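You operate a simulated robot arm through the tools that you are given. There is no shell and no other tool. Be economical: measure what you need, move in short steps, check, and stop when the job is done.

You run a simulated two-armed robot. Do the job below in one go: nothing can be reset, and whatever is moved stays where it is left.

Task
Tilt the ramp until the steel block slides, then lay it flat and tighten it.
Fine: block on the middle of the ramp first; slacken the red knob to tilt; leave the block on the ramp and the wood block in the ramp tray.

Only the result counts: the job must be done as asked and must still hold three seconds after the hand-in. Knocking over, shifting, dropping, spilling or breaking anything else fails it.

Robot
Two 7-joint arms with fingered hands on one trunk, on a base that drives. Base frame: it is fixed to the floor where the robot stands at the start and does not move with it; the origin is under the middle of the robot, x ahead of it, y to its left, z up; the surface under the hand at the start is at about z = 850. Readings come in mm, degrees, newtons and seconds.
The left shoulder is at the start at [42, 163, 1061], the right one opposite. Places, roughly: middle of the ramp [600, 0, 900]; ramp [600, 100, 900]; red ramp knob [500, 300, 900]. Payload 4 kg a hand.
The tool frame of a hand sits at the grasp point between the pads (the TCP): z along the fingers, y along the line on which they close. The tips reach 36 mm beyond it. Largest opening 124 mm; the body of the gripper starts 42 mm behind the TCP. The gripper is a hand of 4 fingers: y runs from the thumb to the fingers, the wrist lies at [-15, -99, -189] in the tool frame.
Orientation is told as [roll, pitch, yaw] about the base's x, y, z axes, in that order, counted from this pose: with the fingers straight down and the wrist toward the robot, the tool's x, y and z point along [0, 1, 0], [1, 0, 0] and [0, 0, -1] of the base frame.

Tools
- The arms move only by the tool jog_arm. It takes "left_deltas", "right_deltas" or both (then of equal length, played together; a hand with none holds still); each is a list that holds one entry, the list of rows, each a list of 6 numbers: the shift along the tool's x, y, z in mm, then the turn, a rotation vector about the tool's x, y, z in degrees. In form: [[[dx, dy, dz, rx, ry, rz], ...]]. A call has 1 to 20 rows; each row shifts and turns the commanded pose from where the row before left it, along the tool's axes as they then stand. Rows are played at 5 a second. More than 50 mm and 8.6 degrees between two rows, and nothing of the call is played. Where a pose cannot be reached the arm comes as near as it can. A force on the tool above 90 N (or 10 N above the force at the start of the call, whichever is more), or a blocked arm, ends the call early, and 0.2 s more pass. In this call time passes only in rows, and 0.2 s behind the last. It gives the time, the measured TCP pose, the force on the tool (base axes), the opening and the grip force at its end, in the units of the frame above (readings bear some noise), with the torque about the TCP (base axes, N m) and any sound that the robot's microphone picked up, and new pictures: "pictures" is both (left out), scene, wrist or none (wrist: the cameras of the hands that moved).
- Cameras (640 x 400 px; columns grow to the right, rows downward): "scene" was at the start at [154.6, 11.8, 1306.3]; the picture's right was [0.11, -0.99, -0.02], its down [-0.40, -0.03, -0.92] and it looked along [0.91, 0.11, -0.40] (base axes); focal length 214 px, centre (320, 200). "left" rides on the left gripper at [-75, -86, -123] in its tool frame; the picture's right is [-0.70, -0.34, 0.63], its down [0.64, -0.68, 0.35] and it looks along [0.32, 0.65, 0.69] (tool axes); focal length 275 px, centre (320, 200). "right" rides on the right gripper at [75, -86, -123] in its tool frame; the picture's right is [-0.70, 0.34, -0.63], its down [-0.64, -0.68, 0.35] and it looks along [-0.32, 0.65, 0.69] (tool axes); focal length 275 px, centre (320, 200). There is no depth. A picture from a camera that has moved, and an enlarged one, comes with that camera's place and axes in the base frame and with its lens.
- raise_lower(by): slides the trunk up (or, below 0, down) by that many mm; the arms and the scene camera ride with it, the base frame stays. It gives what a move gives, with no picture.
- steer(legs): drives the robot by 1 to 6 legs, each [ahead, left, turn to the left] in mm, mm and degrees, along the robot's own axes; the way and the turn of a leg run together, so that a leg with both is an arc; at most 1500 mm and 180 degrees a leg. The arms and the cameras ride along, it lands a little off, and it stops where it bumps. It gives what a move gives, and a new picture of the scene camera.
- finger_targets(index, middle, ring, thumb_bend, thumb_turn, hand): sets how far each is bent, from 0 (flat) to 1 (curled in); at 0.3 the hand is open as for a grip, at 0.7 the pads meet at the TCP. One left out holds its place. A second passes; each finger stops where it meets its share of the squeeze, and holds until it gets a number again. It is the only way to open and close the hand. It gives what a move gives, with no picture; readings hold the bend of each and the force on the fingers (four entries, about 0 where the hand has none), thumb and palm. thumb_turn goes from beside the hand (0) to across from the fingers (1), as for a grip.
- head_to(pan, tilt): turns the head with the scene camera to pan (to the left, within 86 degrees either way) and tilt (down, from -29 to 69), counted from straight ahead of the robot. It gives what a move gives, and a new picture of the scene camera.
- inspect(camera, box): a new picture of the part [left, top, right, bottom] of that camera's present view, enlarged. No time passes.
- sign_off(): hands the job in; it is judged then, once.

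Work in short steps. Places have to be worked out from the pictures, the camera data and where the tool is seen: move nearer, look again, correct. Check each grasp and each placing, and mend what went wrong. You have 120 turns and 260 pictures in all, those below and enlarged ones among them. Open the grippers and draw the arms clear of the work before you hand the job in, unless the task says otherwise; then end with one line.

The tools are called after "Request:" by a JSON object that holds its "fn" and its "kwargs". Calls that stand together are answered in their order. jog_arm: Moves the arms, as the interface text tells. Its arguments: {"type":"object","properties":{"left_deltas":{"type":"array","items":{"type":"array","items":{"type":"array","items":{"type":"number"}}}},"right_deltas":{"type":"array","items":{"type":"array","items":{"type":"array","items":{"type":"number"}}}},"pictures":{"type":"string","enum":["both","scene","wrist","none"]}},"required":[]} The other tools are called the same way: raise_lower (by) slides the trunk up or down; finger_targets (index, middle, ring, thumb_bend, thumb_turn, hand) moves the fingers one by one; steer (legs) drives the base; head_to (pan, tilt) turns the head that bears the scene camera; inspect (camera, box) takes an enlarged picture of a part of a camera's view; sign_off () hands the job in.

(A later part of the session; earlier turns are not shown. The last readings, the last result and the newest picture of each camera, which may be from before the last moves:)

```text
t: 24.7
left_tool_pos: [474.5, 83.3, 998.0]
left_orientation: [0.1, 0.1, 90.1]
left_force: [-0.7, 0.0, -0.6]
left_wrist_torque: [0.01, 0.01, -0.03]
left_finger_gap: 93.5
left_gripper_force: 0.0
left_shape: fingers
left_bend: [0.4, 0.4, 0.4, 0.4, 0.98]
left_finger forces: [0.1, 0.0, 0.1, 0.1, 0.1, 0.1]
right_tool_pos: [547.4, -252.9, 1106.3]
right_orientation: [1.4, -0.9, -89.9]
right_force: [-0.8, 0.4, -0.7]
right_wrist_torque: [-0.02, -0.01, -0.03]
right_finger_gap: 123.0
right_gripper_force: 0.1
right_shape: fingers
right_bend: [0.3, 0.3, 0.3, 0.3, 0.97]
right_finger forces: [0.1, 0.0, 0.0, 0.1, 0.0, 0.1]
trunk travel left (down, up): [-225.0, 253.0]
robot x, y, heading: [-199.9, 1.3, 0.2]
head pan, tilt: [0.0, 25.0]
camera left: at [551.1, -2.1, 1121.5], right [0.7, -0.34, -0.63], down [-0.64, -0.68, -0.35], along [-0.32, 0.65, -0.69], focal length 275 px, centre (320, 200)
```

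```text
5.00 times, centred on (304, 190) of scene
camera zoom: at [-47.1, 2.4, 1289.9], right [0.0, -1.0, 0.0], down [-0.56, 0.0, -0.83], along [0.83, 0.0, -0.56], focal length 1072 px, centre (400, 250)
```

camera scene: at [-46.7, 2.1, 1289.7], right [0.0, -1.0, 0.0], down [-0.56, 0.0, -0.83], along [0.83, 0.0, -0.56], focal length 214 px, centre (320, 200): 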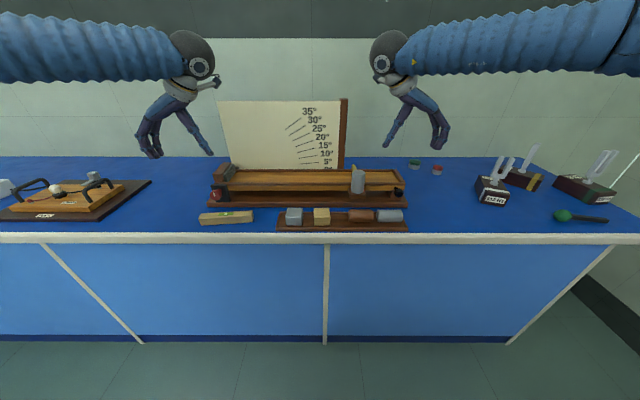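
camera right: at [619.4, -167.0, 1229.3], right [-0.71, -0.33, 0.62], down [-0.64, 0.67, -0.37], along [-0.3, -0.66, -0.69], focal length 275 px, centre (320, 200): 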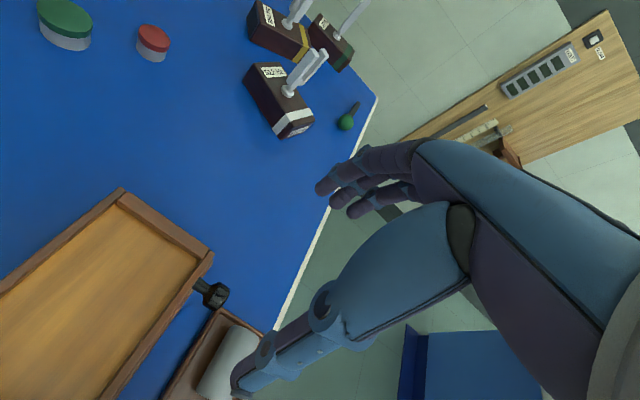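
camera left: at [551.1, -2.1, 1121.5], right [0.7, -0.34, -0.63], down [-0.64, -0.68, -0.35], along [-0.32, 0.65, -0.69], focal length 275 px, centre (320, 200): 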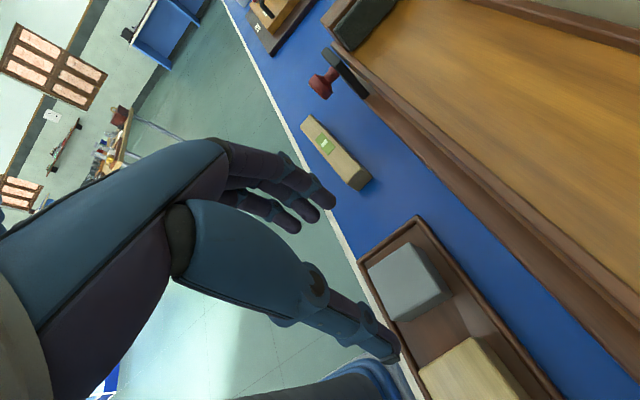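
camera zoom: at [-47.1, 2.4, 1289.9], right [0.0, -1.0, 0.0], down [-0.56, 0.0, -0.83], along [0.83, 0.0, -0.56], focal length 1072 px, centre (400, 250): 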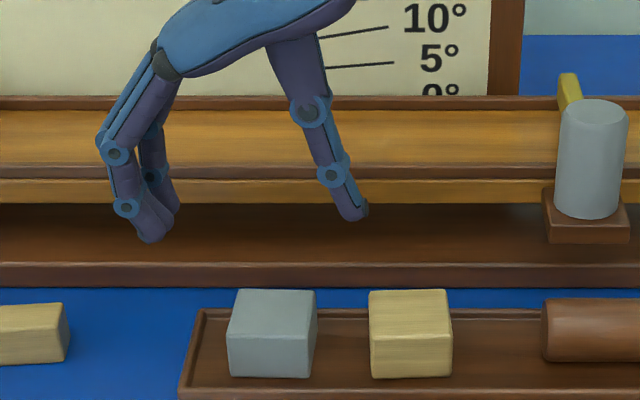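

The block spans y≈53–108, x≈456–502, with the wood block's edge at y≈21. I narrow the opening to ~78 mm, and descend to z≈930 for another check.

Request:
{"fn": "finger_targets", "kwargs": {"hand": "left", "index": 0.45, "middle": 0.45, "ring": 0.45, "thumb_bend": 0.45}}

Request:
{"fn": "jog_arm", "kwargs": {"left_deltas": [[[-4, 0, 30, 0, 0, 0], [0, 0, 30, 0, 0, 0], [0, 0, 8, 0, 0, 0], [0, 0, 0, 0, 0, 0]]], "pictures": "wrist"}}

Request:
{"fn": "inspect", "kwargs": {"camera": "scene", "box": [240, 160, 368, 240]}}

```text
t: 25.7
left_tool_pos: [477.1, 82.0, 998.0]
left_orientation: [0.0, -0.1, 90.2]
left_force: [-1.0, -0.8, -0.1]
left_wrist_torque: [-0.01, 0.03, -0.01]
left_finger_gap: 78.0
left_gripper_force: 0.0
left_shape: fingers
left_bend: [0.45, 0.45, 0.45, 0.45, 0.98]
left_finger forces: [0.0, 0.0, 0.1, 0.0, 0.1, 0.1]
right_tool_pos: [547.4, -254.4, 1106.1]
right_orientation: [1.3, -0.9, -89.9]
right_force: [-0.5, -0.8, 0.0]
right_wrist_torque: [-0.03, -0.02, 0.03]
right_finger_gap: 123.0
right_gripper_force: 0.0
right_shape: fingers
right_bend: [0.3, 0.3, 0.3, 0.3, 0.97]
right_finger forces: [0.0, 0.0, 0.1, 0.1, 0.1, 0.0]
trunk travel left (down, up): [-225.0, 253.0]
robot x, y, heading: [-198.0, -1.4, 0.2]
head pan, tilt: [0.0, 25.0]
```

```text
t: 26.7
left_tool_pos: [478.9, 82.4, 933.3]
left_orientation: [0.0, -0.1, 90.1]
left_force: [-0.9, 0.6, 0.2]
left_wrist_torque: [-0.01, 0.03, -0.03]
left_finger_gap: 77.9
left_gripper_force: 0.0
left_shape: fingers
left_bend: [0.45, 0.45, 0.45, 0.45, 0.98]
left_finger forces: [0.0, 0.0, 0.1, 0.0, 0.0, 0.0]
right_tool_pos: [547.1, -253.5, 1106.0]
right_orientation: [1.3, -0.9, -89.9]
right_force: [-0.6, -0.6, -0.2]
right_wrist_torque: [0.02, 0.0, 0.01]
right_finger_gap: 123.3
right_gripper_force: 0.1
right_shape: fingers
right_bend: [0.3, 0.3, 0.3, 0.3, 0.97]
right_finger forces: [0.1, 0.0, 0.0, 0.0, 0.1, 0.1]
trunk travel left (down, up): [-225.0, 253.0]
robot x, y, heading: [-197.9, -0.6, -0.0]
head pan, tilt: [0.0, 25.0]
camera left: at [554.6, -2.8, 1055.2], right [0.7, -0.34, -0.63], down [-0.64, -0.68, -0.35], along [-0.32, 0.65, -0.69], focal length 275 px, centre (320, 200)
```

left: 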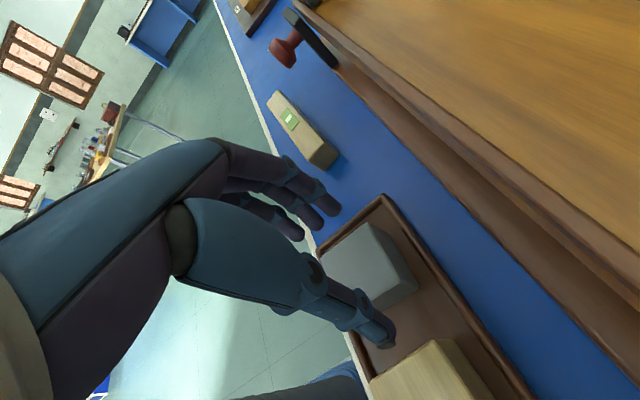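

```text
5.00 times, centred on (304, 200) of scene
camera zoom: at [-46.7, 1.4, 1289.8], right [0.0, -1.0, 0.0], down [-0.56, 0.0, -0.83], along [0.83, 0.0, -0.56], focal length 1072 px, centre (400, 200)
```

zoom: 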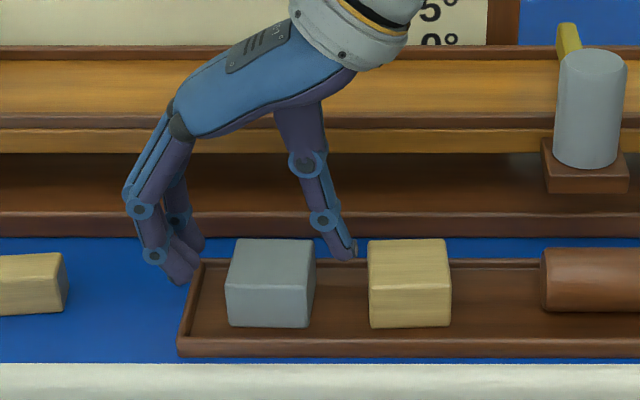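

Thumb tip fits between steel and wood block. I descend the last 33 mm and close.

Request:
{"fn": "jog_arm", "kwargs": {"left_deltas": [[[0, 1, 17, 0, 0, 0], [0, 1, 15, 0, 0, 0], [0, 0, 0, 0, 0, 0]]], "pictures": "none"}}

Request:
{"fn": "inspect", "kwargs": {"camera": "scene", "box": [240, 160, 368, 240]}}

Request:
{"fn": "finger_targets", "kwargs": {"hand": "left", "index": 0.7, "middle": 0.7, "ring": 0.7, "thumb_bend": 0.7}}

Request:
{"fn": "inspect", "kwargs": {"camera": "scene", "box": [240, 160, 368, 240]}}

```text
t: 27.5
left_tool_pos: [477.9, 84.6, 903.8]
left_orientation: [-0.2, 0.0, 90.1]
left_force: [3.4, 0.1, 35.1]
left_wrist_torque: [1.71, -0.27, -0.14]
left_finger_gap: 78.5
left_gripper_force: 17.6
left_shape: fingers
left_bend: [0.43, 0.44, 0.45, 0.45, 0.98]
left_finger forces: [23.9, 11.4, 0.0, 0.0, 0.0, 0.1]
right_tool_pos: [545.9, -254.6, 1108.6]
right_orientation: [1.4, -0.9, -89.8]
right_force: [-0.5, 0.4, 0.0]
right_wrist_torque: [0.01, 0.0, -0.01]
right_finger_gap: 123.3
right_gripper_force: 0.0
right_shape: fingers
right_bend: [0.3, 0.3, 0.3, 0.3, 0.97]
right_finger forces: [0.0, 0.0, 0.0, 0.0, 0.0, 0.0]
trunk travel left (down, up): [-225.0, 253.0]
robot x, y, heading: [-194.4, -2.8, -0.1]
head pan, tilt: [0.0, 25.0]
```

```text
5.00 times, centred on (304, 200) of scene
camera zoom: at [-48.5, 1.0, 1290.6], right [0.0, -1.0, 0.0], down [-0.55, 0.0, -0.83], along [0.83, 0.0, -0.55], focal length 1072 px, centre (400, 200)
```

zoom: 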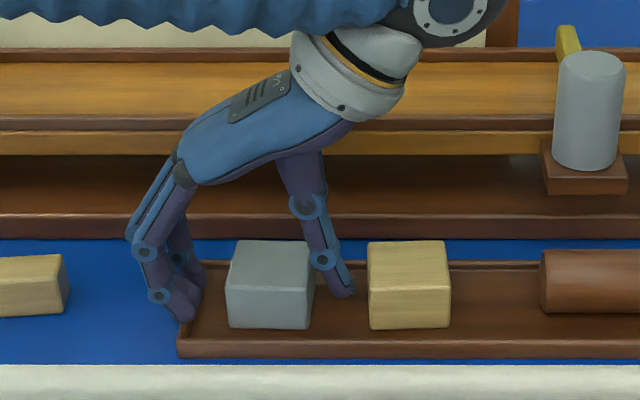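

```text
t: 28.5
left_tool_pos: [477.2, 83.7, 903.3]
left_orientation: [-0.3, 0.0, 90.1]
left_force: [-1.9, 4.3, 54.9]
left_wrist_torque: [2.19, -0.06, 0.15]
left_finger_gap: 60.4
left_gripper_force: 41.6
left_shape: fingers
left_bend: [0.43, 0.53, 0.55, 0.61, 0.93]
left_finger forces: [30.8, 12.7, 10.7, 0.0, 28.6, 0.0]
right_tool_pos: [544.0, -254.4, 1108.7]
right_orientation: [1.5, -0.9, -89.9]
right_force: [0.4, -0.1, -0.1]
right_wrist_torque: [-0.01, -0.03, 0.0]
right_finger_gap: 123.1
right_gripper_force: 0.0
right_shape: fingers
right_bend: [0.3, 0.3, 0.3, 0.3, 0.97]
right_finger forces: [0.0, 0.0, 0.0, 0.0, 0.1, 0.0]
trunk travel left (down, up): [-225.0, 253.0]
robot x, y, heading: [-196.5, 0.9, 0.1]
head pan, tilt: [0.0, 25.0]
```

```text
5.00 times, centred on (304, 200) of scene
camera zoom: at [-50.3, 1.2, 1290.5], right [0.0, -1.0, 0.0], down [-0.55, 0.0, -0.83], along [0.83, 0.0, -0.55], focal length 1072 px, centre (400, 200)
```

zoom: 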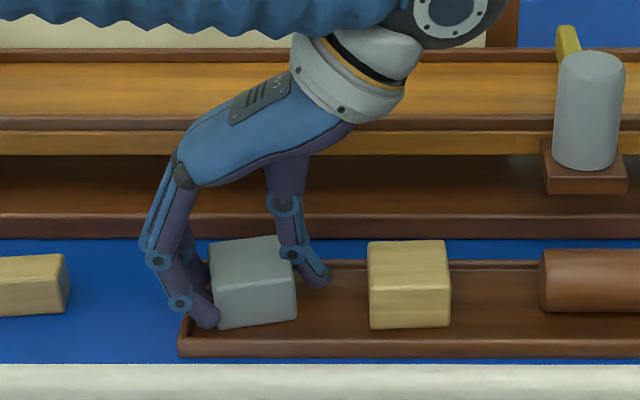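

The index tip bears on the tray edge (55 N upward). I raise a little at once and check forces and grip.

Request:
{"fn": "jog_arm", "kwargs": {"left_deltas": [[[0, 0, -3, 0, 0, 0], [0, 0, -3, 0, 0, 0], [0, 0, 0, 0, 0, 0]]], "pictures": "wrist"}}

Request:
{"fn": "inspect", "kwargs": {"camera": "scene", "box": [240, 160, 368, 240]}}

```text
t: 29.3
left_tool_pos: [478.5, 83.0, 904.0]
left_orientation: [0.1, 0.0, 90.1]
left_force: [-3.4, 1.2, 7.3]
left_wrist_torque: [0.34, 0.08, 0.13]
left_finger_gap: 57.4
left_gripper_force: 24.8
left_shape: fingers
left_bend: [0.45, 0.52, 0.57, 0.61, 0.93]
left_finger forces: [7.1, 11.2, 9.6, 0.1, 22.0, 0.0]
right_tool_pos: [547.6, -254.6, 1106.1]
right_orientation: [1.2, -0.9, -90.0]
right_force: [0.2, 0.5, -0.3]
right_wrist_torque: [0.02, 0.0, -0.02]
right_finger_gap: 123.1
right_gripper_force: 0.0
right_shape: fingers
right_bend: [0.3, 0.3, 0.3, 0.3, 0.97]
right_finger forces: [0.0, 0.0, 0.1, 0.0, 0.0, 0.0]
trunk travel left (down, up): [-225.0, 253.0]
robot x, y, heading: [-199.3, 1.0, 0.1]
head pan, tilt: [0.0, 25.0]
camera left: at [554.9, -2.1, 1027.5], right [0.7, -0.34, -0.64], down [-0.64, -0.68, -0.34], along [-0.32, 0.65, -0.69], focal length 275 px, centre (320, 200)
```

left: 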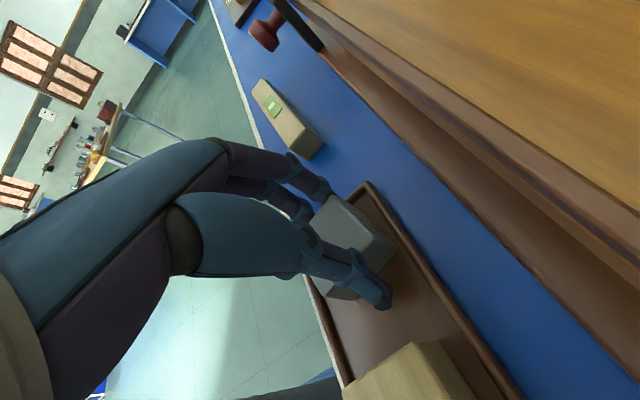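

```text
5.00 times, centred on (304, 200) of scene
camera zoom: at [-47.2, 1.3, 1289.3], right [0.0, -1.0, 0.0], down [-0.56, 0.0, -0.83], along [0.83, 0.0, -0.56], focal length 1072 px, centre (400, 200)
```

zoom: 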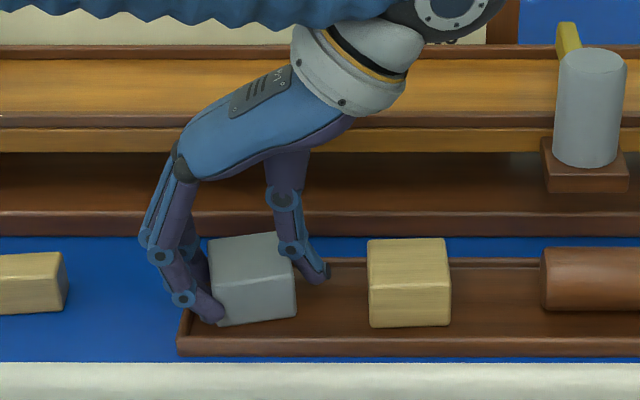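

The tray has not moved. The block is held by three fingers and thumb; I lift slowly by 25 mm and look.

Request:
{"fn": "jog_arm", "kwargs": {"left_deltas": [[[0, 0, -5, 0, 0, 0], [0, 0, -5, 0, 0, 0], [0, 0, -5, 0, 0, 0], [0, 0, -10, 0, 0, 0], [0, 0, 0, 0, 0, 0]]], "pictures": "wrist"}}

Request:
{"fn": "inspect", "kwargs": {"camera": "scene", "box": [240, 160, 368, 240]}}

```text
t: 30.5
left_tool_pos: [479.8, 83.4, 931.6]
left_orientation: [0.1, 0.0, 90.1]
left_force: [-0.3, -0.2, -1.7]
left_wrist_torque: [-0.02, 0.03, 0.0]
left_finger_gap: 56.8
left_gripper_force: 24.2
left_shape: fingers
left_bend: [0.46, 0.53, 0.57, 0.61, 0.93]
left_finger forces: [6.5, 9.9, 9.5, 0.0, 21.8, 0.0]
right_tool_pos: [547.3, -254.8, 1106.6]
right_orientation: [1.3, -0.9, -89.8]
right_force: [-0.1, -0.6, 0.0]
right_wrist_torque: [-0.01, -0.02, -0.02]
right_finger_gap: 122.8
right_gripper_force: 0.0
right_shape: fingers
right_bend: [0.3, 0.3, 0.3, 0.3, 0.97]
right_finger forces: [0.0, 0.0, 0.1, 0.0, 0.0, 0.0]
trunk travel left (down, up): [-225.0, 253.0]
robot x, y, heading: [-200.8, -1.2, 0.0]
head pan, tilt: [0.0, 25.0]
camera left: at [555.6, -1.8, 1053.8], right [0.7, -0.34, -0.63], down [-0.64, -0.68, -0.35], along [-0.32, 0.65, -0.69], focal length 275 px, centre (320, 200)
```

left: 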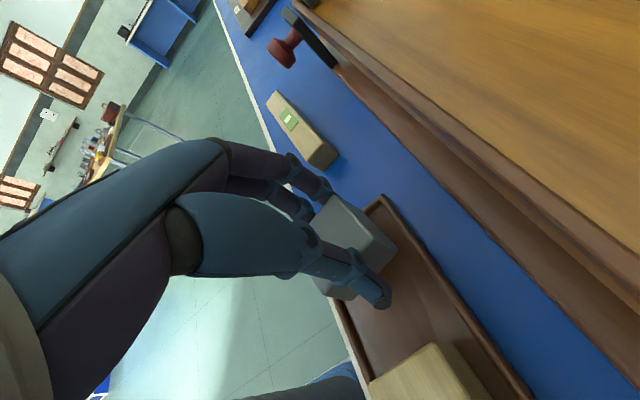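

```text
5.00 times, centred on (304, 200) of scene
camera zoom: at [-46.2, 1.5, 1289.6], right [0.0, -1.0, 0.0], down [-0.56, 0.0, -0.83], along [0.83, 0.0, -0.56], focal length 1072 px, centre (400, 200)
```

zoom: 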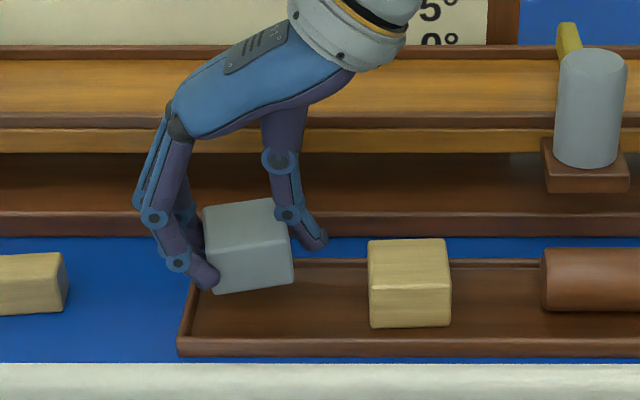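

The block is held (about 1.7 N), hanging slightly tilted. I raise it and carry it over the deck's middle at ≈[630,15].

Request:
{"fn": "jog_arm", "kwargs": {"left_deltas": [[[0, 0, -40, 0, 0, 0], [0, 0, -45, 0, 0, 0], [-38, -18, 0, 0, 0, 0], [-38, -18, 0, 0, 0, 0], [-38, -18, 0, 0, 0, 0], [-37, -17, 0, 0, 0, 0], [0, 0, 0, 0, 0, 0]]], "pictures": "wrist"}}

Request:
{"fn": "inspect", "kwargs": {"camera": "scene", "box": [250, 130, 378, 210]}}

```text
t: 32.1
left_tool_pos: [628.6, 10.9, 1016.6]
left_orientation: [0.0, 0.0, 90.2]
left_force: [0.4, 0.6, -1.4]
left_wrist_torque: [-0.04, -0.01, 0.01]
left_finger_gap: 56.3
left_gripper_force: 24.2
left_shape: fingers
left_bend: [0.46, 0.53, 0.57, 0.62, 0.93]
left_finger forces: [6.5, 10.0, 9.6, 0.0, 21.8, 0.0]
right_tool_pos: [547.7, -254.2, 1106.4]
right_orientation: [1.4, -0.9, -89.9]
right_force: [-0.8, 0.4, -0.5]
right_wrist_torque: [0.02, -0.03, 0.0]
right_finger_gap: 123.0
right_gripper_force: 0.0
right_shape: fingers
right_bend: [0.3, 0.3, 0.3, 0.3, 0.97]
right_finger forces: [0.0, 0.1, 0.0, 0.0, 0.0, 0.0]
trunk travel left (down, up): [-225.0, 253.0]
robot x, y, heading: [-199.6, 3.8, 0.1]
head pan, tilt: [0.0, 25.0]
camera left: at [705.2, -74.1, 1139.8], right [0.7, -0.34, -0.63], down [-0.64, -0.68, -0.35], along [-0.32, 0.65, -0.69], focal length 275 px, centre (320, 200)
```

left: 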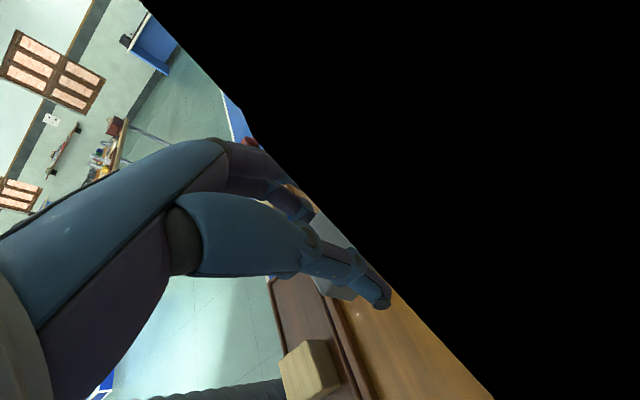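

```text
5.00 times, centred on (314, 170) of scene
camera zoom: at [-47.3, 2.1, 1289.9], right [0.0, -1.0, 0.0], down [-0.56, 0.0, -0.83], along [0.83, 0.0, -0.56], focal length 1072 px, centre (350, 350)
```

zoom: 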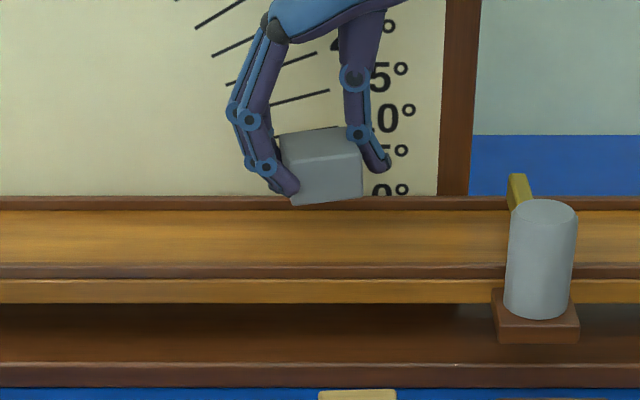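

The block hangs ~6° low on its left; I level it with a small roll while lowering toward the deck.

Request:
{"fn": "jog_arm", "kwargs": {"left_deltas": [[[0, 0, 10, -5, 0, 0], [0, 0, 12, 0, 0, 0], [0, 0, 10, 0, 0, 0], [0, 0, 2, 0, 0, 0], [0, 0, 2, 0, 0, 0], [0, 0, 0, 0, 0, 0]]], "pictures": "none"}}

Request:
{"fn": "inspect", "kwargs": {"camera": "scene", "box": [266, 140, 346, 190]}}

```text
t: 33.5
left_tool_pos: [631.4, 14.0, 980.6]
left_orientation: [0.0, -5.0, 90.1]
left_force: [0.0, -0.2, -2.9]
left_wrist_torque: [-0.01, 0.03, -0.02]
left_finger_gap: 56.3
left_gripper_force: 23.6
left_shape: fingers
left_bend: [0.46, 0.53, 0.57, 0.62, 0.93]
left_finger forces: [6.4, 9.9, 9.4, 0.0, 21.8, 0.0]
right_tool_pos: [548.1, -254.3, 1106.3]
right_orientation: [1.2, -0.9, -89.9]
right_force: [0.0, 0.4, 0.1]
right_wrist_torque: [0.02, -0.01, 0.0]
right_finger_gap: 122.9
right_gripper_force: 0.0
right_shape: fingers
right_bend: [0.3, 0.3, 0.3, 0.3, 0.97]
right_finger forces: [0.1, 0.0, 0.1, 0.0, 0.1, 0.0]
trunk travel left (down, up): [-225.0, 253.0]
robot x, y, heading: [-198.4, 2.1, 0.1]
head pan, tilt: [0.0, 25.0]
```

```text
8.00 times, centred on (306, 165) of scene
camera zoom: at [-46.7, 1.4, 1289.8], right [0.0, -1.0, 0.0], down [-0.56, 0.0, -0.83], along [0.83, 0.0, -0.56], focal length 1716 px, centre (432, 480)
```

zoom: 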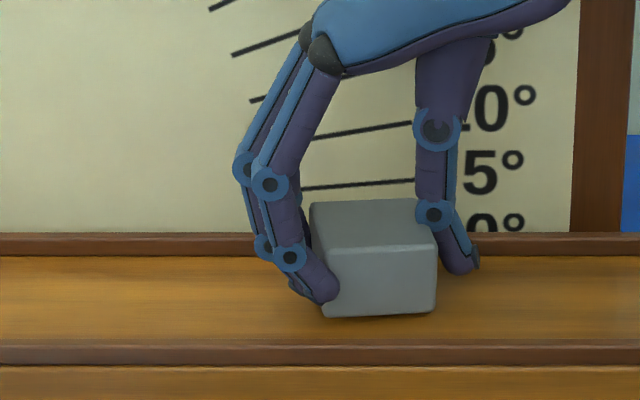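

Nearly level and a few mm above the deck. I lower in 1.5 mm steps.

Request:
{"fn": "jog_arm", "kwargs": {"left_deltas": [[[0, 0, 1.5, 0, 0, 0], [0, 0, 1.5, 0, 0, 0], [0, 0, 1.5, 0, 0, 0], [0, 0, 1.5, 0, 0, 0], [0, 0, 0, 0, 0, 0]]], "pictures": "none"}}

Request:
{"fn": "inspect", "kwargs": {"camera": "scene", "box": [266, 140, 346, 190]}}

```text
t: 34.7
left_tool_pos: [629.3, 14.3, 977.3]
left_orientation: [-0.1, -5.1, 90.1]
left_force: [3.8, -1.6, 14.7]
left_wrist_torque: [-0.3, -0.25, -0.02]
left_finger_gap: 56.1
left_gripper_force: 32.9
left_shape: fingers
left_bend: [0.46, 0.53, 0.57, 0.62, 0.93]
left_finger forces: [7.7, 10.2, 9.2, 0.0, 38.3, 0.0]
right_tool_pos: [547.1, -255.0, 1107.3]
right_orientation: [1.5, -1.0, -89.9]
right_force: [0.4, 0.2, 0.4]
right_wrist_torque: [0.02, 0.0, -0.01]
right_finger_gap: 123.3
right_gripper_force: 0.1
right_shape: fingers
right_bend: [0.3, 0.3, 0.3, 0.3, 0.97]
right_finger forces: [0.0, 0.1, 0.0, 0.1, 0.0, 0.0]
trunk travel left (down, up): [-225.0, 253.0]
robot x, y, heading: [-200.6, 0.7, 0.0]
head pan, tilt: [0.0, 25.0]
```

```text
8.00 times, centred on (306, 165) of scene
camera zoom: at [-47.6, 1.3, 1290.1], right [0.0, -1.0, 0.0], down [-0.56, 0.0, -0.83], along [0.83, 0.0, -0.56], focal length 1716 px, centre (432, 480)
```

zoom: 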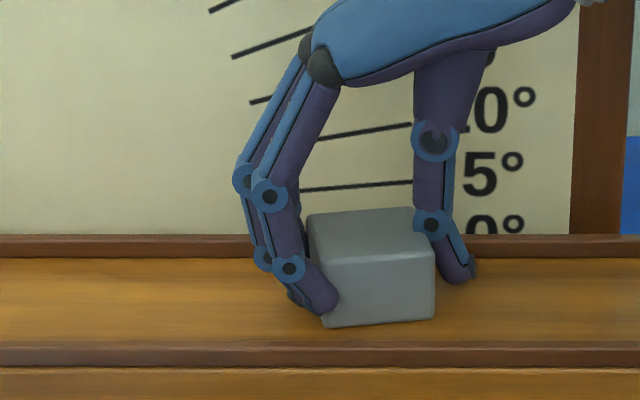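

The block has touched down. I open the fingers and look.

Request:
{"fn": "finger_targets", "kwargs": {"hand": "left", "index": 0.4, "middle": 0.4, "ring": 0.4, "thumb_bend": 0.4}}

Request:
{"fn": "jog_arm", "kwargs": {"left_deltas": [[[0, 0, -25, 0, 0, 0], [0, 0, -35, 0, 0, 0], [0, 0, -40, 0, 0, 0], [0, 0, -20, 5, 0, 0], [0, 0, 0, 0, 0, 0]]], "pictures": "none"}}

Request:
{"fn": "inspect", "kwargs": {"camera": "scene", "box": [200, 130, 424, 270]}}

```text
t: 35.7
left_tool_pos: [629.5, 14.4, 975.0]
left_orientation: [0.0, -4.9, 90.1]
left_force: [-0.6, -0.2, 0.6]
left_wrist_torque: [0.0, -0.03, 0.01]
left_finger_gap: 92.6
left_gripper_force: 0.0
left_shape: fingers
left_bend: [0.4, 0.4, 0.4, 0.4, 0.98]
left_finger forces: [0.1, 0.1, 0.0, 0.0, 0.0, 0.0]
right_tool_pos: [547.6, -254.6, 1105.7]
right_orientation: [1.2, -0.9, -89.9]
right_force: [0.2, 0.8, 0.3]
right_wrist_torque: [-0.02, 0.03, -0.02]
right_finger_gap: 122.8
right_gripper_force: 0.0
right_shape: fingers
right_bend: [0.3, 0.3, 0.3, 0.3, 0.97]
right_finger forces: [0.1, 0.0, 0.0, 0.1, 0.0, 0.1]
trunk travel left (down, up): [-225.0, 253.0]
robot x, y, heading: [-197.6, -2.3, 0.2]
head pan, tilt: [0.0, 25.0]
```

```text
t: 36.9
left_tool_pos: [630.6, 4.2, 1093.2]
left_orientation: [0.0, 0.0, 90.1]
left_force: [-0.8, 0.2, -0.1]
left_wrist_torque: [0.02, 0.01, 0.03]
left_finger_gap: 92.7
left_gripper_force: 0.0
left_shape: fingers
left_bend: [0.4, 0.4, 0.4, 0.4, 0.98]
left_finger forces: [0.0, 0.0, 0.0, 0.1, 0.1, 0.0]
right_tool_pos: [547.5, -255.0, 1105.8]
right_orientation: [1.3, -0.8, -90.0]
right_force: [0.3, -0.8, 0.2]
right_wrist_torque: [0.0, 0.03, 0.01]
right_finger_gap: 123.2
right_gripper_force: 0.0
right_shape: fingers
right_bend: [0.3, 0.3, 0.3, 0.3, 0.97]
right_finger forces: [0.1, 0.1, 0.1, 0.0, 0.1, 0.0]
trunk travel left (down, up): [-225.0, 253.0]
robot x, y, heading: [-198.6, 0.4, -0.1]
head pan, tilt: [0.0, 25.0]
```

```text
2.86 times, centred on (312, 200) of scene
camera zoom: at [-46.7, 0.4, 1289.7], right [0.0, -1.0, 0.0], down [-0.56, 0.0, -0.83], along [0.83, 0.0, -0.56], focal length 613 px, centre (343, 200)
```

zoom: 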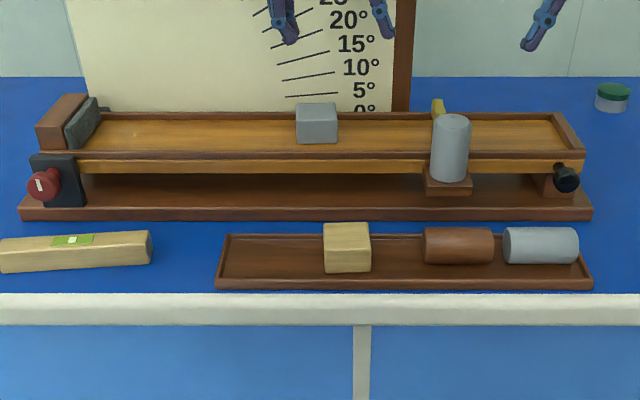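

The block rests flat on the deck's middle, all else unchanged. Next I bring the left hand above the red knob (≈[534,333,925]) to look closely.

Request:
{"fn": "jog_arm", "kwargs": {"left_deltas": [[[12, 41, 0, 0, 0, 0], [12, 41, 0, 0, 0, 0], [12, 41, 5, 0, 0, 0], [12, 41, 5, 0, 0, 0], [12, 41, 10, 0, 0, 0], [12, 41, 10, 0, 0, 0], [12, 41, 10, 0, 0, 0], [12, 42, 10, 0, 0, 0], [0, 0, 0, 0, 0, 0]]], "pictures": "wrist"}}

Request:
{"fn": "inspect", "kwargs": {"camera": "scene", "box": [180, 140, 276, 200]}}

Request:
{"fn": "inspect", "kwargs": {"camera": "left", "box": [360, 200, 560, 325]}}

```text
t: 38.9
left_tool_pos: [533.2, 332.4, 1044.8]
left_orientation: [0.0, -0.1, 90.1]
left_force: [-1.5, -0.7, 0.7]
left_wrist_torque: [0.02, 0.0, -0.03]
left_finger_gap: 92.9
left_gripper_force: 0.0
left_shape: fingers
left_bend: [0.4, 0.4, 0.4, 0.4, 0.98]
left_finger forces: [0.1, 0.0, 0.0, 0.0, 0.0, 0.1]
right_tool_pos: [548.4, -256.1, 1106.2]
right_orientation: [1.3, -0.8, -89.9]
right_force: [0.9, 1.1, 0.5]
right_wrist_torque: [0.03, 0.01, -0.02]
right_finger_gap: 123.0
right_gripper_force: 0.1
right_shape: fingers
right_bend: [0.3, 0.3, 0.3, 0.3, 0.97]
right_finger forces: [0.0, 0.0, 0.1, 0.0, 0.0, 0.0]
trunk travel left (down, up): [-225.0, 253.0]
robot x, y, heading: [-198.7, 0.4, -0.2]
head pan, tilt: [0.0, 25.0]
camera left: at [608.7, 246.5, 1167.0], right [0.7, -0.34, -0.63], down [-0.64, -0.68, -0.35], along [-0.32, 0.65, -0.69], focal length 275 px, centre (320, 200)
```

left: 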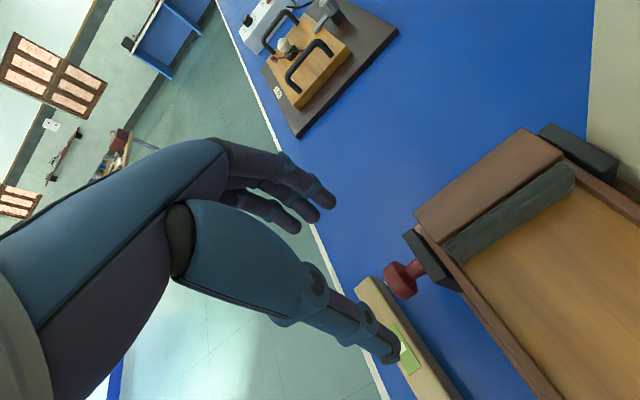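

```text
6.67 times, centred on (228, 170) of scene
camera zoom: at [-46.3, 0.4, 1289.7], right [0.0, -1.0, 0.0], down [-0.56, 0.0, -0.83], along [0.83, 0.0, -0.56], focal length 1430 px, centre (933, 400)
```

zoom: 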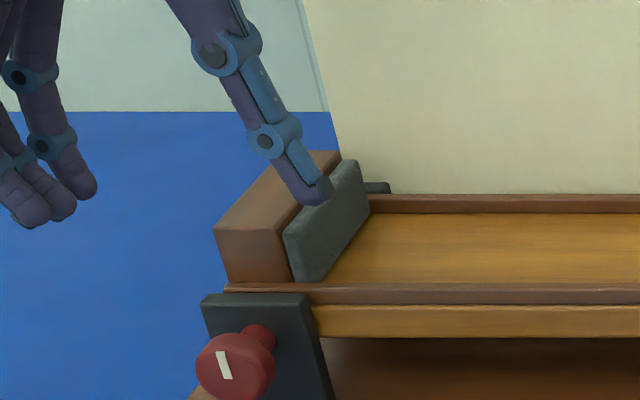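

```text
3.20 times, centred on (460, 262) of left
camera zoom: at [608.7, 246.5, 1167.0], right [0.7, -0.34, -0.63], down [-0.64, -0.68, -0.35], along [-0.32, 0.65, -0.69], focal length 881 px, centre (-128, 0)
```

zoom: 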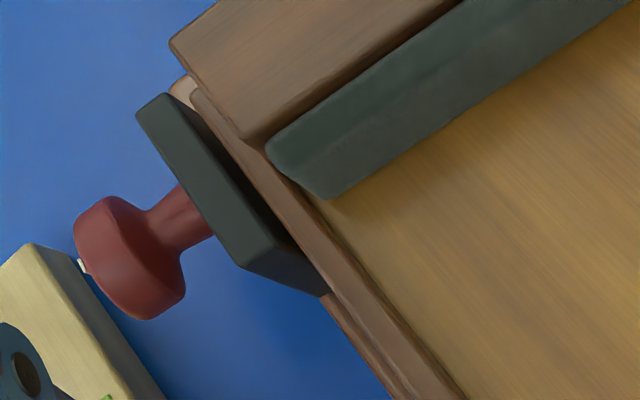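

Knob head centre ≈[534,334,925] (x 523–545), post front x≈557; the level-block's edge is at x≈503. I'll grip with thumb and middle finger only, so I straighten index and ring and check the shape.

Request:
{"fn": "finger_targets", "kwargs": {"hand": "left", "index": 0.0, "ring": 0.0, "middle": 0.45, "thumb_bend": 0.45}}

Request:
{"fn": "inspect", "kwargs": {"camera": "left", "box": [0, 0, 640, 400]}}

Request:
{"fn": "inspect", "kwargs": {"camera": "scene", "box": [150, 110, 278, 190]}}

```text
t: 39.9
left_tool_pos: [533.0, 333.7, 1044.2]
left_orientation: [0.0, 0.0, 90.1]
left_force: [-0.2, -0.3, -0.1]
left_wrist_torque: [-0.02, 0.01, 0.0]
left_finger_gap: 154.2
left_gripper_force: 0.1
left_shape: fingers
left_bend: [0.0, 0.45, 0.0, 0.45, 0.98]
left_finger forces: [0.0, 0.0, 0.0, 0.0, 0.0, 0.1]
right_tool_pos: [548.1, -253.8, 1106.7]
right_orientation: [1.3, -0.8, -89.9]
right_force: [0.3, -0.4, 0.1]
right_wrist_torque: [0.06, -0.03, 0.02]
right_finger_gap: 123.0
right_gripper_force: 0.0
right_shape: fingers
right_bend: [0.3, 0.3, 0.3, 0.3, 0.97]
right_finger forces: [0.0, 0.0, 0.1, 0.0, 0.0, 0.0]
trunk travel left (down, up): [-225.0, 253.0]
robot x, y, heading: [-199.4, 2.0, 0.2]
head pan, tilt: [0.0, 25.0]
```

```text
1.00 times, centred on (320, 200) of left (not enlarged: the box is as wide or as high as the picture)
camera zoom: at [608.6, 247.7, 1167.1], right [0.7, -0.34, -0.63], down [-0.64, -0.68, -0.35], along [-0.32, 0.65, -0.69], focal length 275 px, centre (320, 200)
```

zoom: 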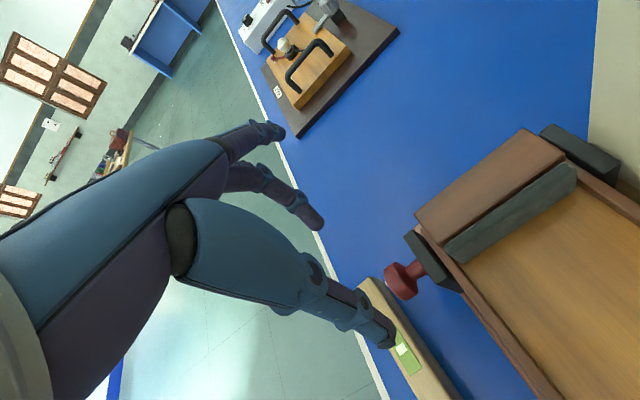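

```text
5.00 times, centred on (214, 150) of scene
camera zoom: at [-46.7, 1.6, 1289.7], right [0.0, -1.0, 0.0], down [-0.56, 0.0, -0.83], along [0.83, 0.0, -0.56], focal length 1072 px, centre (850, 450)
```

zoom: 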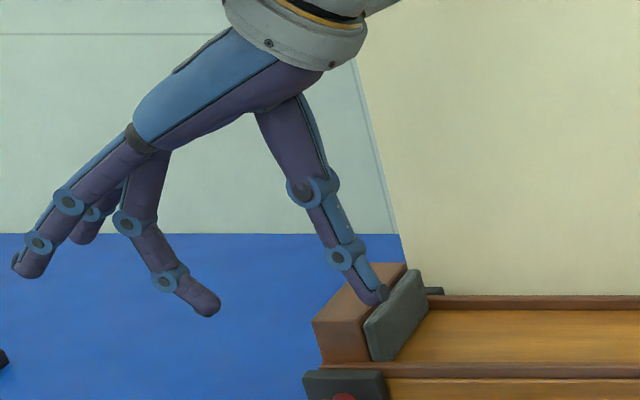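

Only the middle finger now opposes the thumb. I lean the hand −40° (top to the right) and go to a stand-off on the knob's far side of the stroke.

Request:
{"fn": "jog_arm", "kwargs": {"left_deltas": [[[2, -35, 10, 0, 0, 0], [1, -35, 10, 0, 0, 0], [0, 0, 0, -8, 0, 0], [0, 0, 0, -8, 0, 0], [0, 0, 0, -8, 0, 0], [0, 0, 0, -8, 0, 0], [0, 0, 0, -8, 0, 0], [0, -9.6, 11.5, 0, 0, 0], [0, 0, 0, 0, 0, 0]]], "pictures": "wrist"}}

Request:
{"fn": "inspect", "kwargs": {"camera": "scene", "box": [170, 130, 298, 210]}}

```text
t: 41.9
left_tool_pos: [530.8, 264.3, 1008.6]
left_orientation: [0.0, -40.1, 90.1]
left_force: [0.2, -1.1, -0.3]
left_wrist_torque: [0.02, 0.01, -0.03]
left_finger_gap: 154.2
left_gripper_force: 0.0
left_shape: fingers
left_bend: [0.0, 0.45, 0.0, 0.45, 0.98]
left_finger forces: [0.0, 0.1, 0.1, 0.1, 0.0, 0.0]
right_tool_pos: [547.6, -255.6, 1105.9]
right_orientation: [1.3, -0.9, -89.9]
right_force: [-0.2, 0.6, -0.3]
right_wrist_torque: [-0.03, -0.02, -0.02]
right_finger_gap: 123.2
right_gripper_force: 0.1
right_shape: fingers
right_bend: [0.3, 0.3, 0.3, 0.3, 0.97]
right_finger forces: [0.0, 0.0, 0.0, 0.1, 0.0, 0.0]
trunk travel left (down, up): [-225.0, 253.0]
robot x, y, heading: [-199.6, -0.3, 0.3]
head pan, tilt: [0.0, 25.0]
camera left: at [606.9, 119.1, 1048.3], right [0.7, 0.15, -0.7], down [-0.64, -0.3, -0.7], along [-0.32, 0.94, -0.11], focal length 275 px, centre (320, 200)
```

left: 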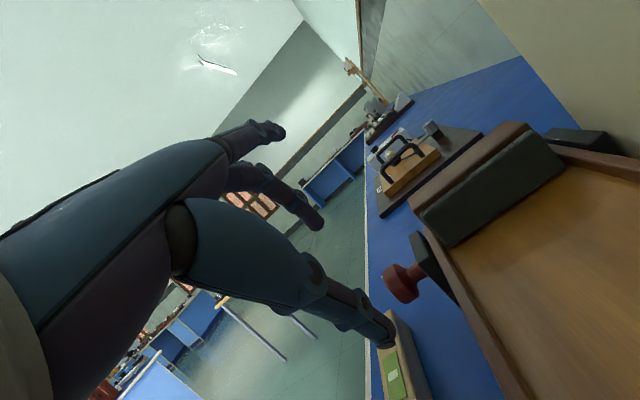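

```text
5.00 times, centred on (234, 170) of scene
camera zoom: at [-47.1, 0.6, 1289.9], right [0.0, -1.0, 0.0], down [-0.56, 0.0, -0.83], along [0.83, 0.0, -0.56], focal length 1072 px, centre (750, 350)
```

zoom: 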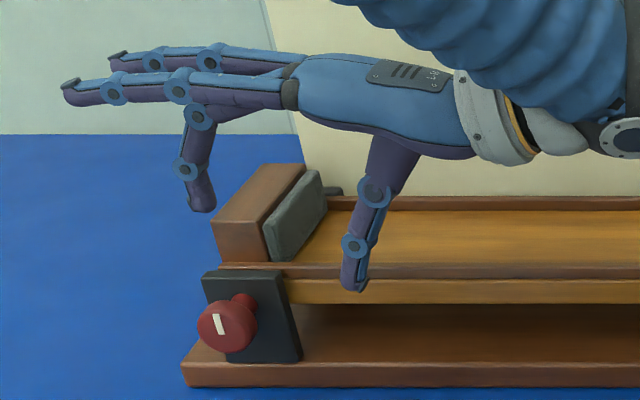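

Path looks clear: the thumb will pass under the knob in front of the base. I advance 110 mm along the fingers.

Request:
{"fn": "jog_arm", "kwargs": {"left_deltas": [[[0, 0, 30, 0, 0, 0], [0, 0, 30, 0, 0, 0], [0, 0, 25, 0, 0, 0], [0, 0, 15, 0, 0, 0], [0, 0, 9, 0, 0, 0], [0, 0, 0, 0, 0, 0]]], "pictures": "wrist"}}

Request:
{"fn": "inspect", "kwargs": {"camera": "scene", "box": [170, 150, 298, 230]}}

Request:
{"fn": "inspect", "kwargs": {"camera": "left", "box": [240, 170, 440, 295]}}

```text
t: 43.3
left_tool_pos: [532.1, 334.9, 926.9]
left_orientation: [0.0, -40.0, 90.1]
left_force: [0.3, 0.8, 0.7]
left_wrist_torque: [0.03, -0.01, -0.01]
left_finger_gap: 154.2
left_gripper_force: 0.1
left_shape: fingers
left_bend: [0.0, 0.45, 0.0, 0.45, 0.98]
left_finger forces: [0.0, 0.0, 0.0, 0.0, 0.0, 0.0]
right_tool_pos: [547.2, -256.4, 1106.5]
right_orientation: [1.3, -1.0, -89.9]
right_force: [0.2, 0.0, -1.3]
right_wrist_torque: [-0.02, 0.0, 0.0]
right_finger_gap: 123.1
right_gripper_force: 0.0
right_shape: fingers
right_bend: [0.3, 0.3, 0.3, 0.3, 0.97]
right_finger forces: [0.0, 0.0, 0.0, 0.0, 0.0, 0.0]
trunk travel left (down, up): [-225.0, 253.0]
robot x, y, heading: [-197.5, 0.7, 0.0]
head pan, tilt: [0.0, 25.0]
camera left: at [607.8, 190.3, 965.2], right [0.7, 0.15, -0.7], down [-0.64, -0.3, -0.7], along [-0.32, 0.94, -0.11], focal length 275 px, centre (320, 200)
```

left: 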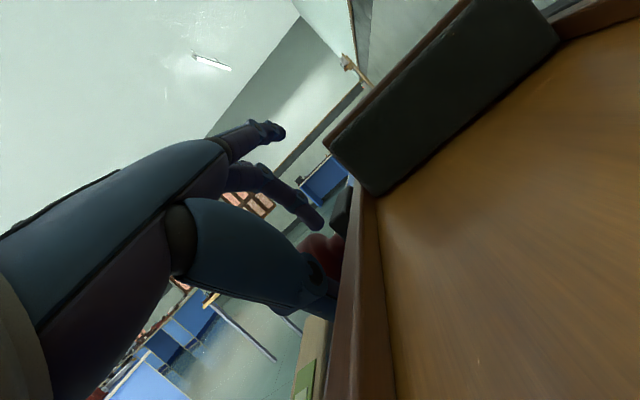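

```text
5.00 times, centred on (234, 190) of scene
camera zoom: at [-46.7, 1.3, 1289.8], right [0.0, -1.0, 0.0], down [-0.56, 0.0, -0.83], along [0.83, 0.0, -0.56], focal length 1072 px, centre (750, 250)
```

zoom: 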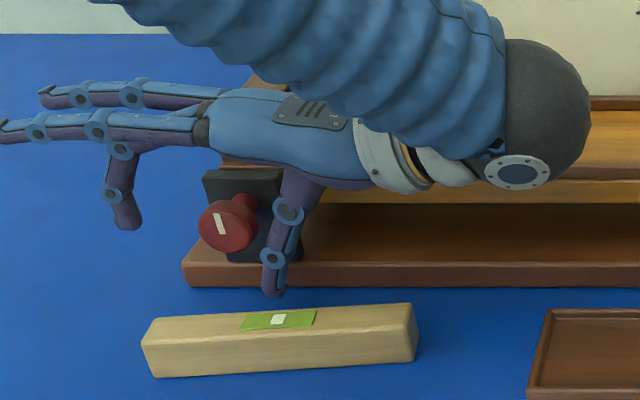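

```text
3.20 times, centred on (340, 232) of left
camera zoom: at [607.8, 190.3, 965.2], right [0.7, 0.15, -0.7], down [-0.64, -0.3, -0.7], along [-0.32, 0.94, -0.11], focal length 881 px, centre (256, 96)
```

zoom: 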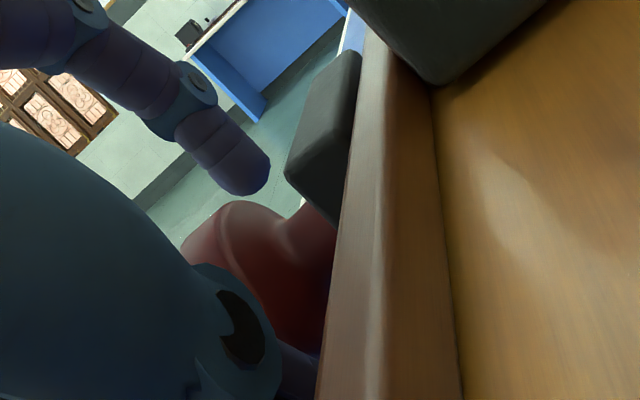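

The knob lies between middle finger (upper left) and thumb (lower right). I close these two.

Request:
{"fn": "finger_targets", "kwargs": {"hand": "left", "middle": 0.8, "thumb_bend": 0.8}}

Request:
{"fn": "inspect", "kwargs": {"camera": "scene", "box": [170, 160, 266, 220]}}

```text
t: 44.3
left_tool_pos: [532.6, 333.1, 925.2]
left_orientation: [0.3, -40.0, 89.9]
left_force: [-6.1, -19.2, -24.3]
left_wrist_torque: [-0.17, 0.11, -0.19]
left_finger_gap: 142.7
left_gripper_force: 20.8
left_shape: fingers
left_bend: [0.0, 0.72, 0.0, 0.55, 0.97]
left_finger forces: [0.0, 12.5, 0.0, 0.0, 29.0, 0.0]
right_tool_pos: [549.1, -255.6, 1105.3]
right_orientation: [1.3, -1.0, -89.9]
right_force: [0.4, -0.1, 0.9]
right_wrist_torque: [-0.01, 0.01, -0.01]
right_finger_gap: 123.1
right_gripper_force: 0.1
right_shape: fingers
right_bend: [0.3, 0.3, 0.3, 0.3, 0.97]
right_finger forces: [0.0, 0.1, 0.0, 0.0, 0.0, 0.0]
trunk travel left (down, up): [-225.0, 253.0]
robot x, y, heading: [-200.2, -3.5, 0.0]
head pan, tilt: [0.0, 25.0]
```

```text
6.67 times, centred on (218, 190) of scene
camera zoom: at [-45.5, 0.7, 1289.4], right [0.0, -1.0, 0.0], down [-0.56, 0.0, -0.83], along [0.83, 0.0, -0.56], focal length 1430 px, centre (1000, 267)
```

zoom: 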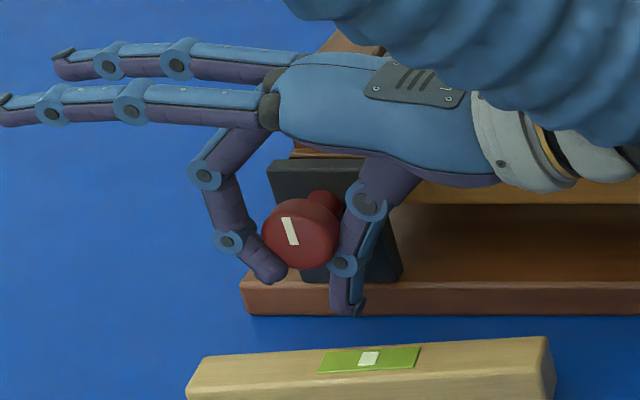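

Firm on the knob. I turn it counter-clockwise by 32° about its axis and watch the white mark.

Request:
{"fn": "jog_arm", "kwargs": {"left_deltas": [[[0, 0, 0, 8, 0, 0], [0, 0, 0, 8, 0, 0], [0, 0, 0, 8, 0, 0], [0, 0, 0, 8, 0, 0], [0, 0, 0, 0, 0, 0]]], "pictures": "none"}}

Request:
{"fn": "inspect", "kwargs": {"camera": "scene", "box": [170, 160, 266, 220]}}

```text
t: 45.5
left_tool_pos: [532.3, 334.2, 926.4]
left_orientation: [-0.1, -8.0, 90.1]
left_force: [3.5, -14.4, -12.8]
left_wrist_torque: [-0.1, -0.05, 0.0]
left_finger_gap: 134.1
left_gripper_force: 15.6
left_shape: fingers
left_bend: [0.0, 0.72, 0.0, 0.59, 0.94]
left_finger forces: [0.0, 13.0, 0.0, 0.0, 19.9, 0.1]
right_tool_pos: [549.2, -255.0, 1104.2]
right_orientation: [1.3, -0.9, -89.9]
right_force: [0.6, -0.8, 0.0]
right_wrist_torque: [0.0, -0.01, 0.0]
right_finger_gap: 123.1
right_gripper_force: 0.0
right_shape: fingers
right_bend: [0.3, 0.3, 0.3, 0.3, 0.97]
right_finger forces: [0.0, 0.1, 0.0, 0.1, 0.0, 0.0]
trunk travel left (down, up): [-225.0, 253.0]
robot x, y, heading: [-193.8, -0.2, 0.3]
head pan, tilt: [0.0, 25.0]
```

```text
6.67 times, centred on (218, 190) of scene
camera zoom: at [-45.5, 0.6, 1289.6], right [0.0, -1.0, 0.0], down [-0.56, 0.0, -0.83], along [0.83, 0.0, -0.56], focal length 1430 px, centre (1000, 267)
```

zoom: 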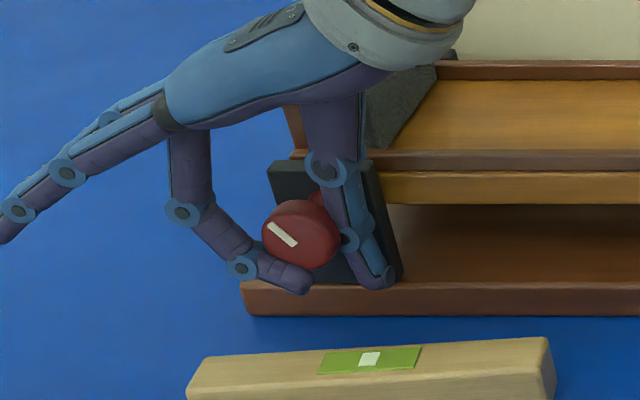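

The mark followed about 30° — the knob turns easily. I continue another 56°.

Request:
{"fn": "jog_arm", "kwargs": {"left_deltas": [[[0, 0, 0, 8, 0, 0], [0, 0, 0, 8, 0, 0], [0, 0, 0, 8, 0, 0], [0, 0, 0, 8, 0, 0], [0, 0, 0, 8, 0, 0], [0, 0, 0, 8, 0, 0], [0, 0, 0, 8, 0, 0], [0, 0, 0, 0, 0, 0]]], "pictures": "none"}}

Request:
{"fn": "inspect", "kwargs": {"camera": "scene", "box": [170, 160, 266, 220]}}

```text
t: 47.3
left_tool_pos: [529.4, 331.4, 942.5]
left_orientation: [-2.0, 48.3, 88.6]
left_force: [-16.4, -5.5, 56.6]
left_wrist_torque: [5.74, 1.63, 0.12]
left_finger_gap: 121.4
left_gripper_force: 40.6
left_shape: fingers
left_bend: [0.0, 0.74, 0.0, 0.79, 0.97]
left_finger forces: [16.4, 19.2, 43.8, 0.0, 2.7, 0.0]
right_tool_pos: [543.7, -254.1, 1108.1]
right_orientation: [1.5, -0.8, -89.9]
right_force: [0.7, -0.1, -0.8]
right_wrist_torque: [-0.05, 0.0, 0.03]
right_finger_gap: 123.0
right_gripper_force: 0.1
right_shape: fingers
right_bend: [0.3, 0.3, 0.3, 0.3, 0.97]
right_finger forces: [0.0, 0.0, 0.0, 0.1, 0.0, 0.0]
trunk travel left (down, up): [-225.0, 253.0]
robot x, y, heading: [-198.0, 0.5, 0.1]
head pan, tilt: [0.0, 25.0]
stopped in row 8 (left hand): the force on the tool passed its limit at 93 N (the readings are from after the stop); the commanded pose is now the measured one
```

```text
6.67 times, centred on (218, 190) of scene
camera zoom: at [-50.5, -0.1, 1290.1], right [0.0, -1.0, 0.0], down [-0.55, 0.0, -0.83], along [0.83, 0.0, -0.55], focal length 1430 px, centre (1000, 267)
```

zoom: 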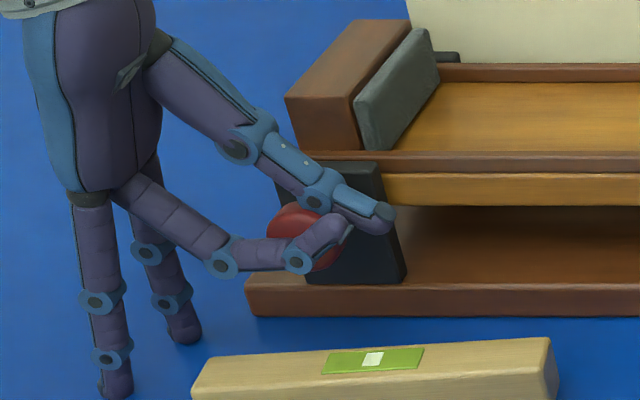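

The straightened fingers reached the table. I release the knob and back off along the fingers before anything else.

Request:
{"fn": "finger_targets", "kwargs": {"hand": "left", "middle": 0.45, "thumb_bend": 0.4, "index": 0.15, "ring": 0.15}}

Request:
{"fn": "jog_arm", "kwargs": {"left_deltas": [[[0, 0, -20, 0, 0, 0], [0, 0, -30, 0, 0, 0], [0, 0, -30, 0, 0, 0], [0, 0, 0, 0, 0, 0]]], "pictures": "none"}}

Request:
{"fn": "inspect", "kwargs": {"camera": "scene", "box": [160, 150, 288, 230]}}

```text
t: 48.3
left_tool_pos: [529.7, 333.1, 943.3]
left_orientation: [-2.0, 48.1, 88.6]
left_force: [-1.5, 4.5, 75.3]
left_wrist_torque: [7.64, 0.79, 0.15]
left_finger_gap: 165.4
left_gripper_force: 37.5
left_shape: fingers
left_bend: [0.0, 0.45, 0.0, 0.4, 0.97]
left_finger forces: [43.2, 0.0, 31.7, 0.0, 0.0, 0.1]
right_tool_pos: [543.8, -256.3, 1109.9]
right_orientation: [1.6, -0.8, -89.9]
right_force: [-0.6, 0.1, 0.4]
right_wrist_torque: [-0.03, -0.02, 0.02]
right_finger_gap: 123.1
right_gripper_force: 0.0
right_shape: fingers
right_bend: [0.3, 0.3, 0.3, 0.3, 0.97]
right_finger forces: [0.0, 0.0, 0.0, 0.1, 0.0, 0.1]
trunk travel left (down, up): [-225.0, 253.0]
robot x, y, heading: [-198.4, 1.4, 0.4]
head pan, tilt: [0.0, 25.0]
```

```text
t: 49.3
left_tool_pos: [531.6, 393.3, 986.9]
left_orientation: [-1.0, 48.3, 89.4]
left_force: [-0.6, 0.8, 0.2]
left_wrist_torque: [-0.02, -0.03, 0.02]
left_finger_gap: 152.7
left_gripper_force: 0.0
left_shape: fingers
left_bend: [0.06, 0.45, 0.0, 0.4, 0.97]
left_finger forces: [0.1, 0.0, 0.0, 0.0, 0.0, 0.0]
right_tool_pos: [547.7, -253.6, 1105.4]
right_orientation: [1.3, -1.0, -89.9]
right_force: [-0.9, 0.4, -0.7]
right_wrist_torque: [0.01, 0.03, -0.03]
right_finger_gap: 123.0
right_gripper_force: 0.1
right_shape: fingers
right_bend: [0.3, 0.3, 0.3, 0.3, 0.97]
right_finger forces: [0.0, 0.1, 0.0, 0.0, 0.1, 0.1]
trunk travel left (down, up): [-225.0, 253.0]
robot x, y, heading: [-194.8, -0.5, 0.1]
head pan, tilt: [0.0, 25.0]
```

```text
5.00 times, centred on (224, 190) of scene
camera zoom: at [-46.5, 1.6, 1289.5], right [0.0, -1.0, 0.0], down [-0.56, 0.0, -0.83], along [0.83, 0.0, -0.56], focal length 1072 px, centre (800, 250)
```

zoom: 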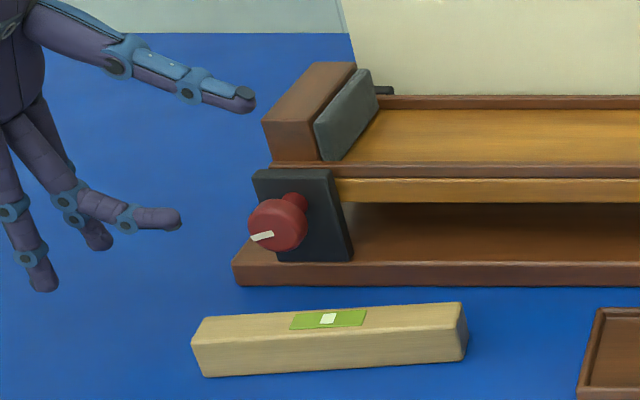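

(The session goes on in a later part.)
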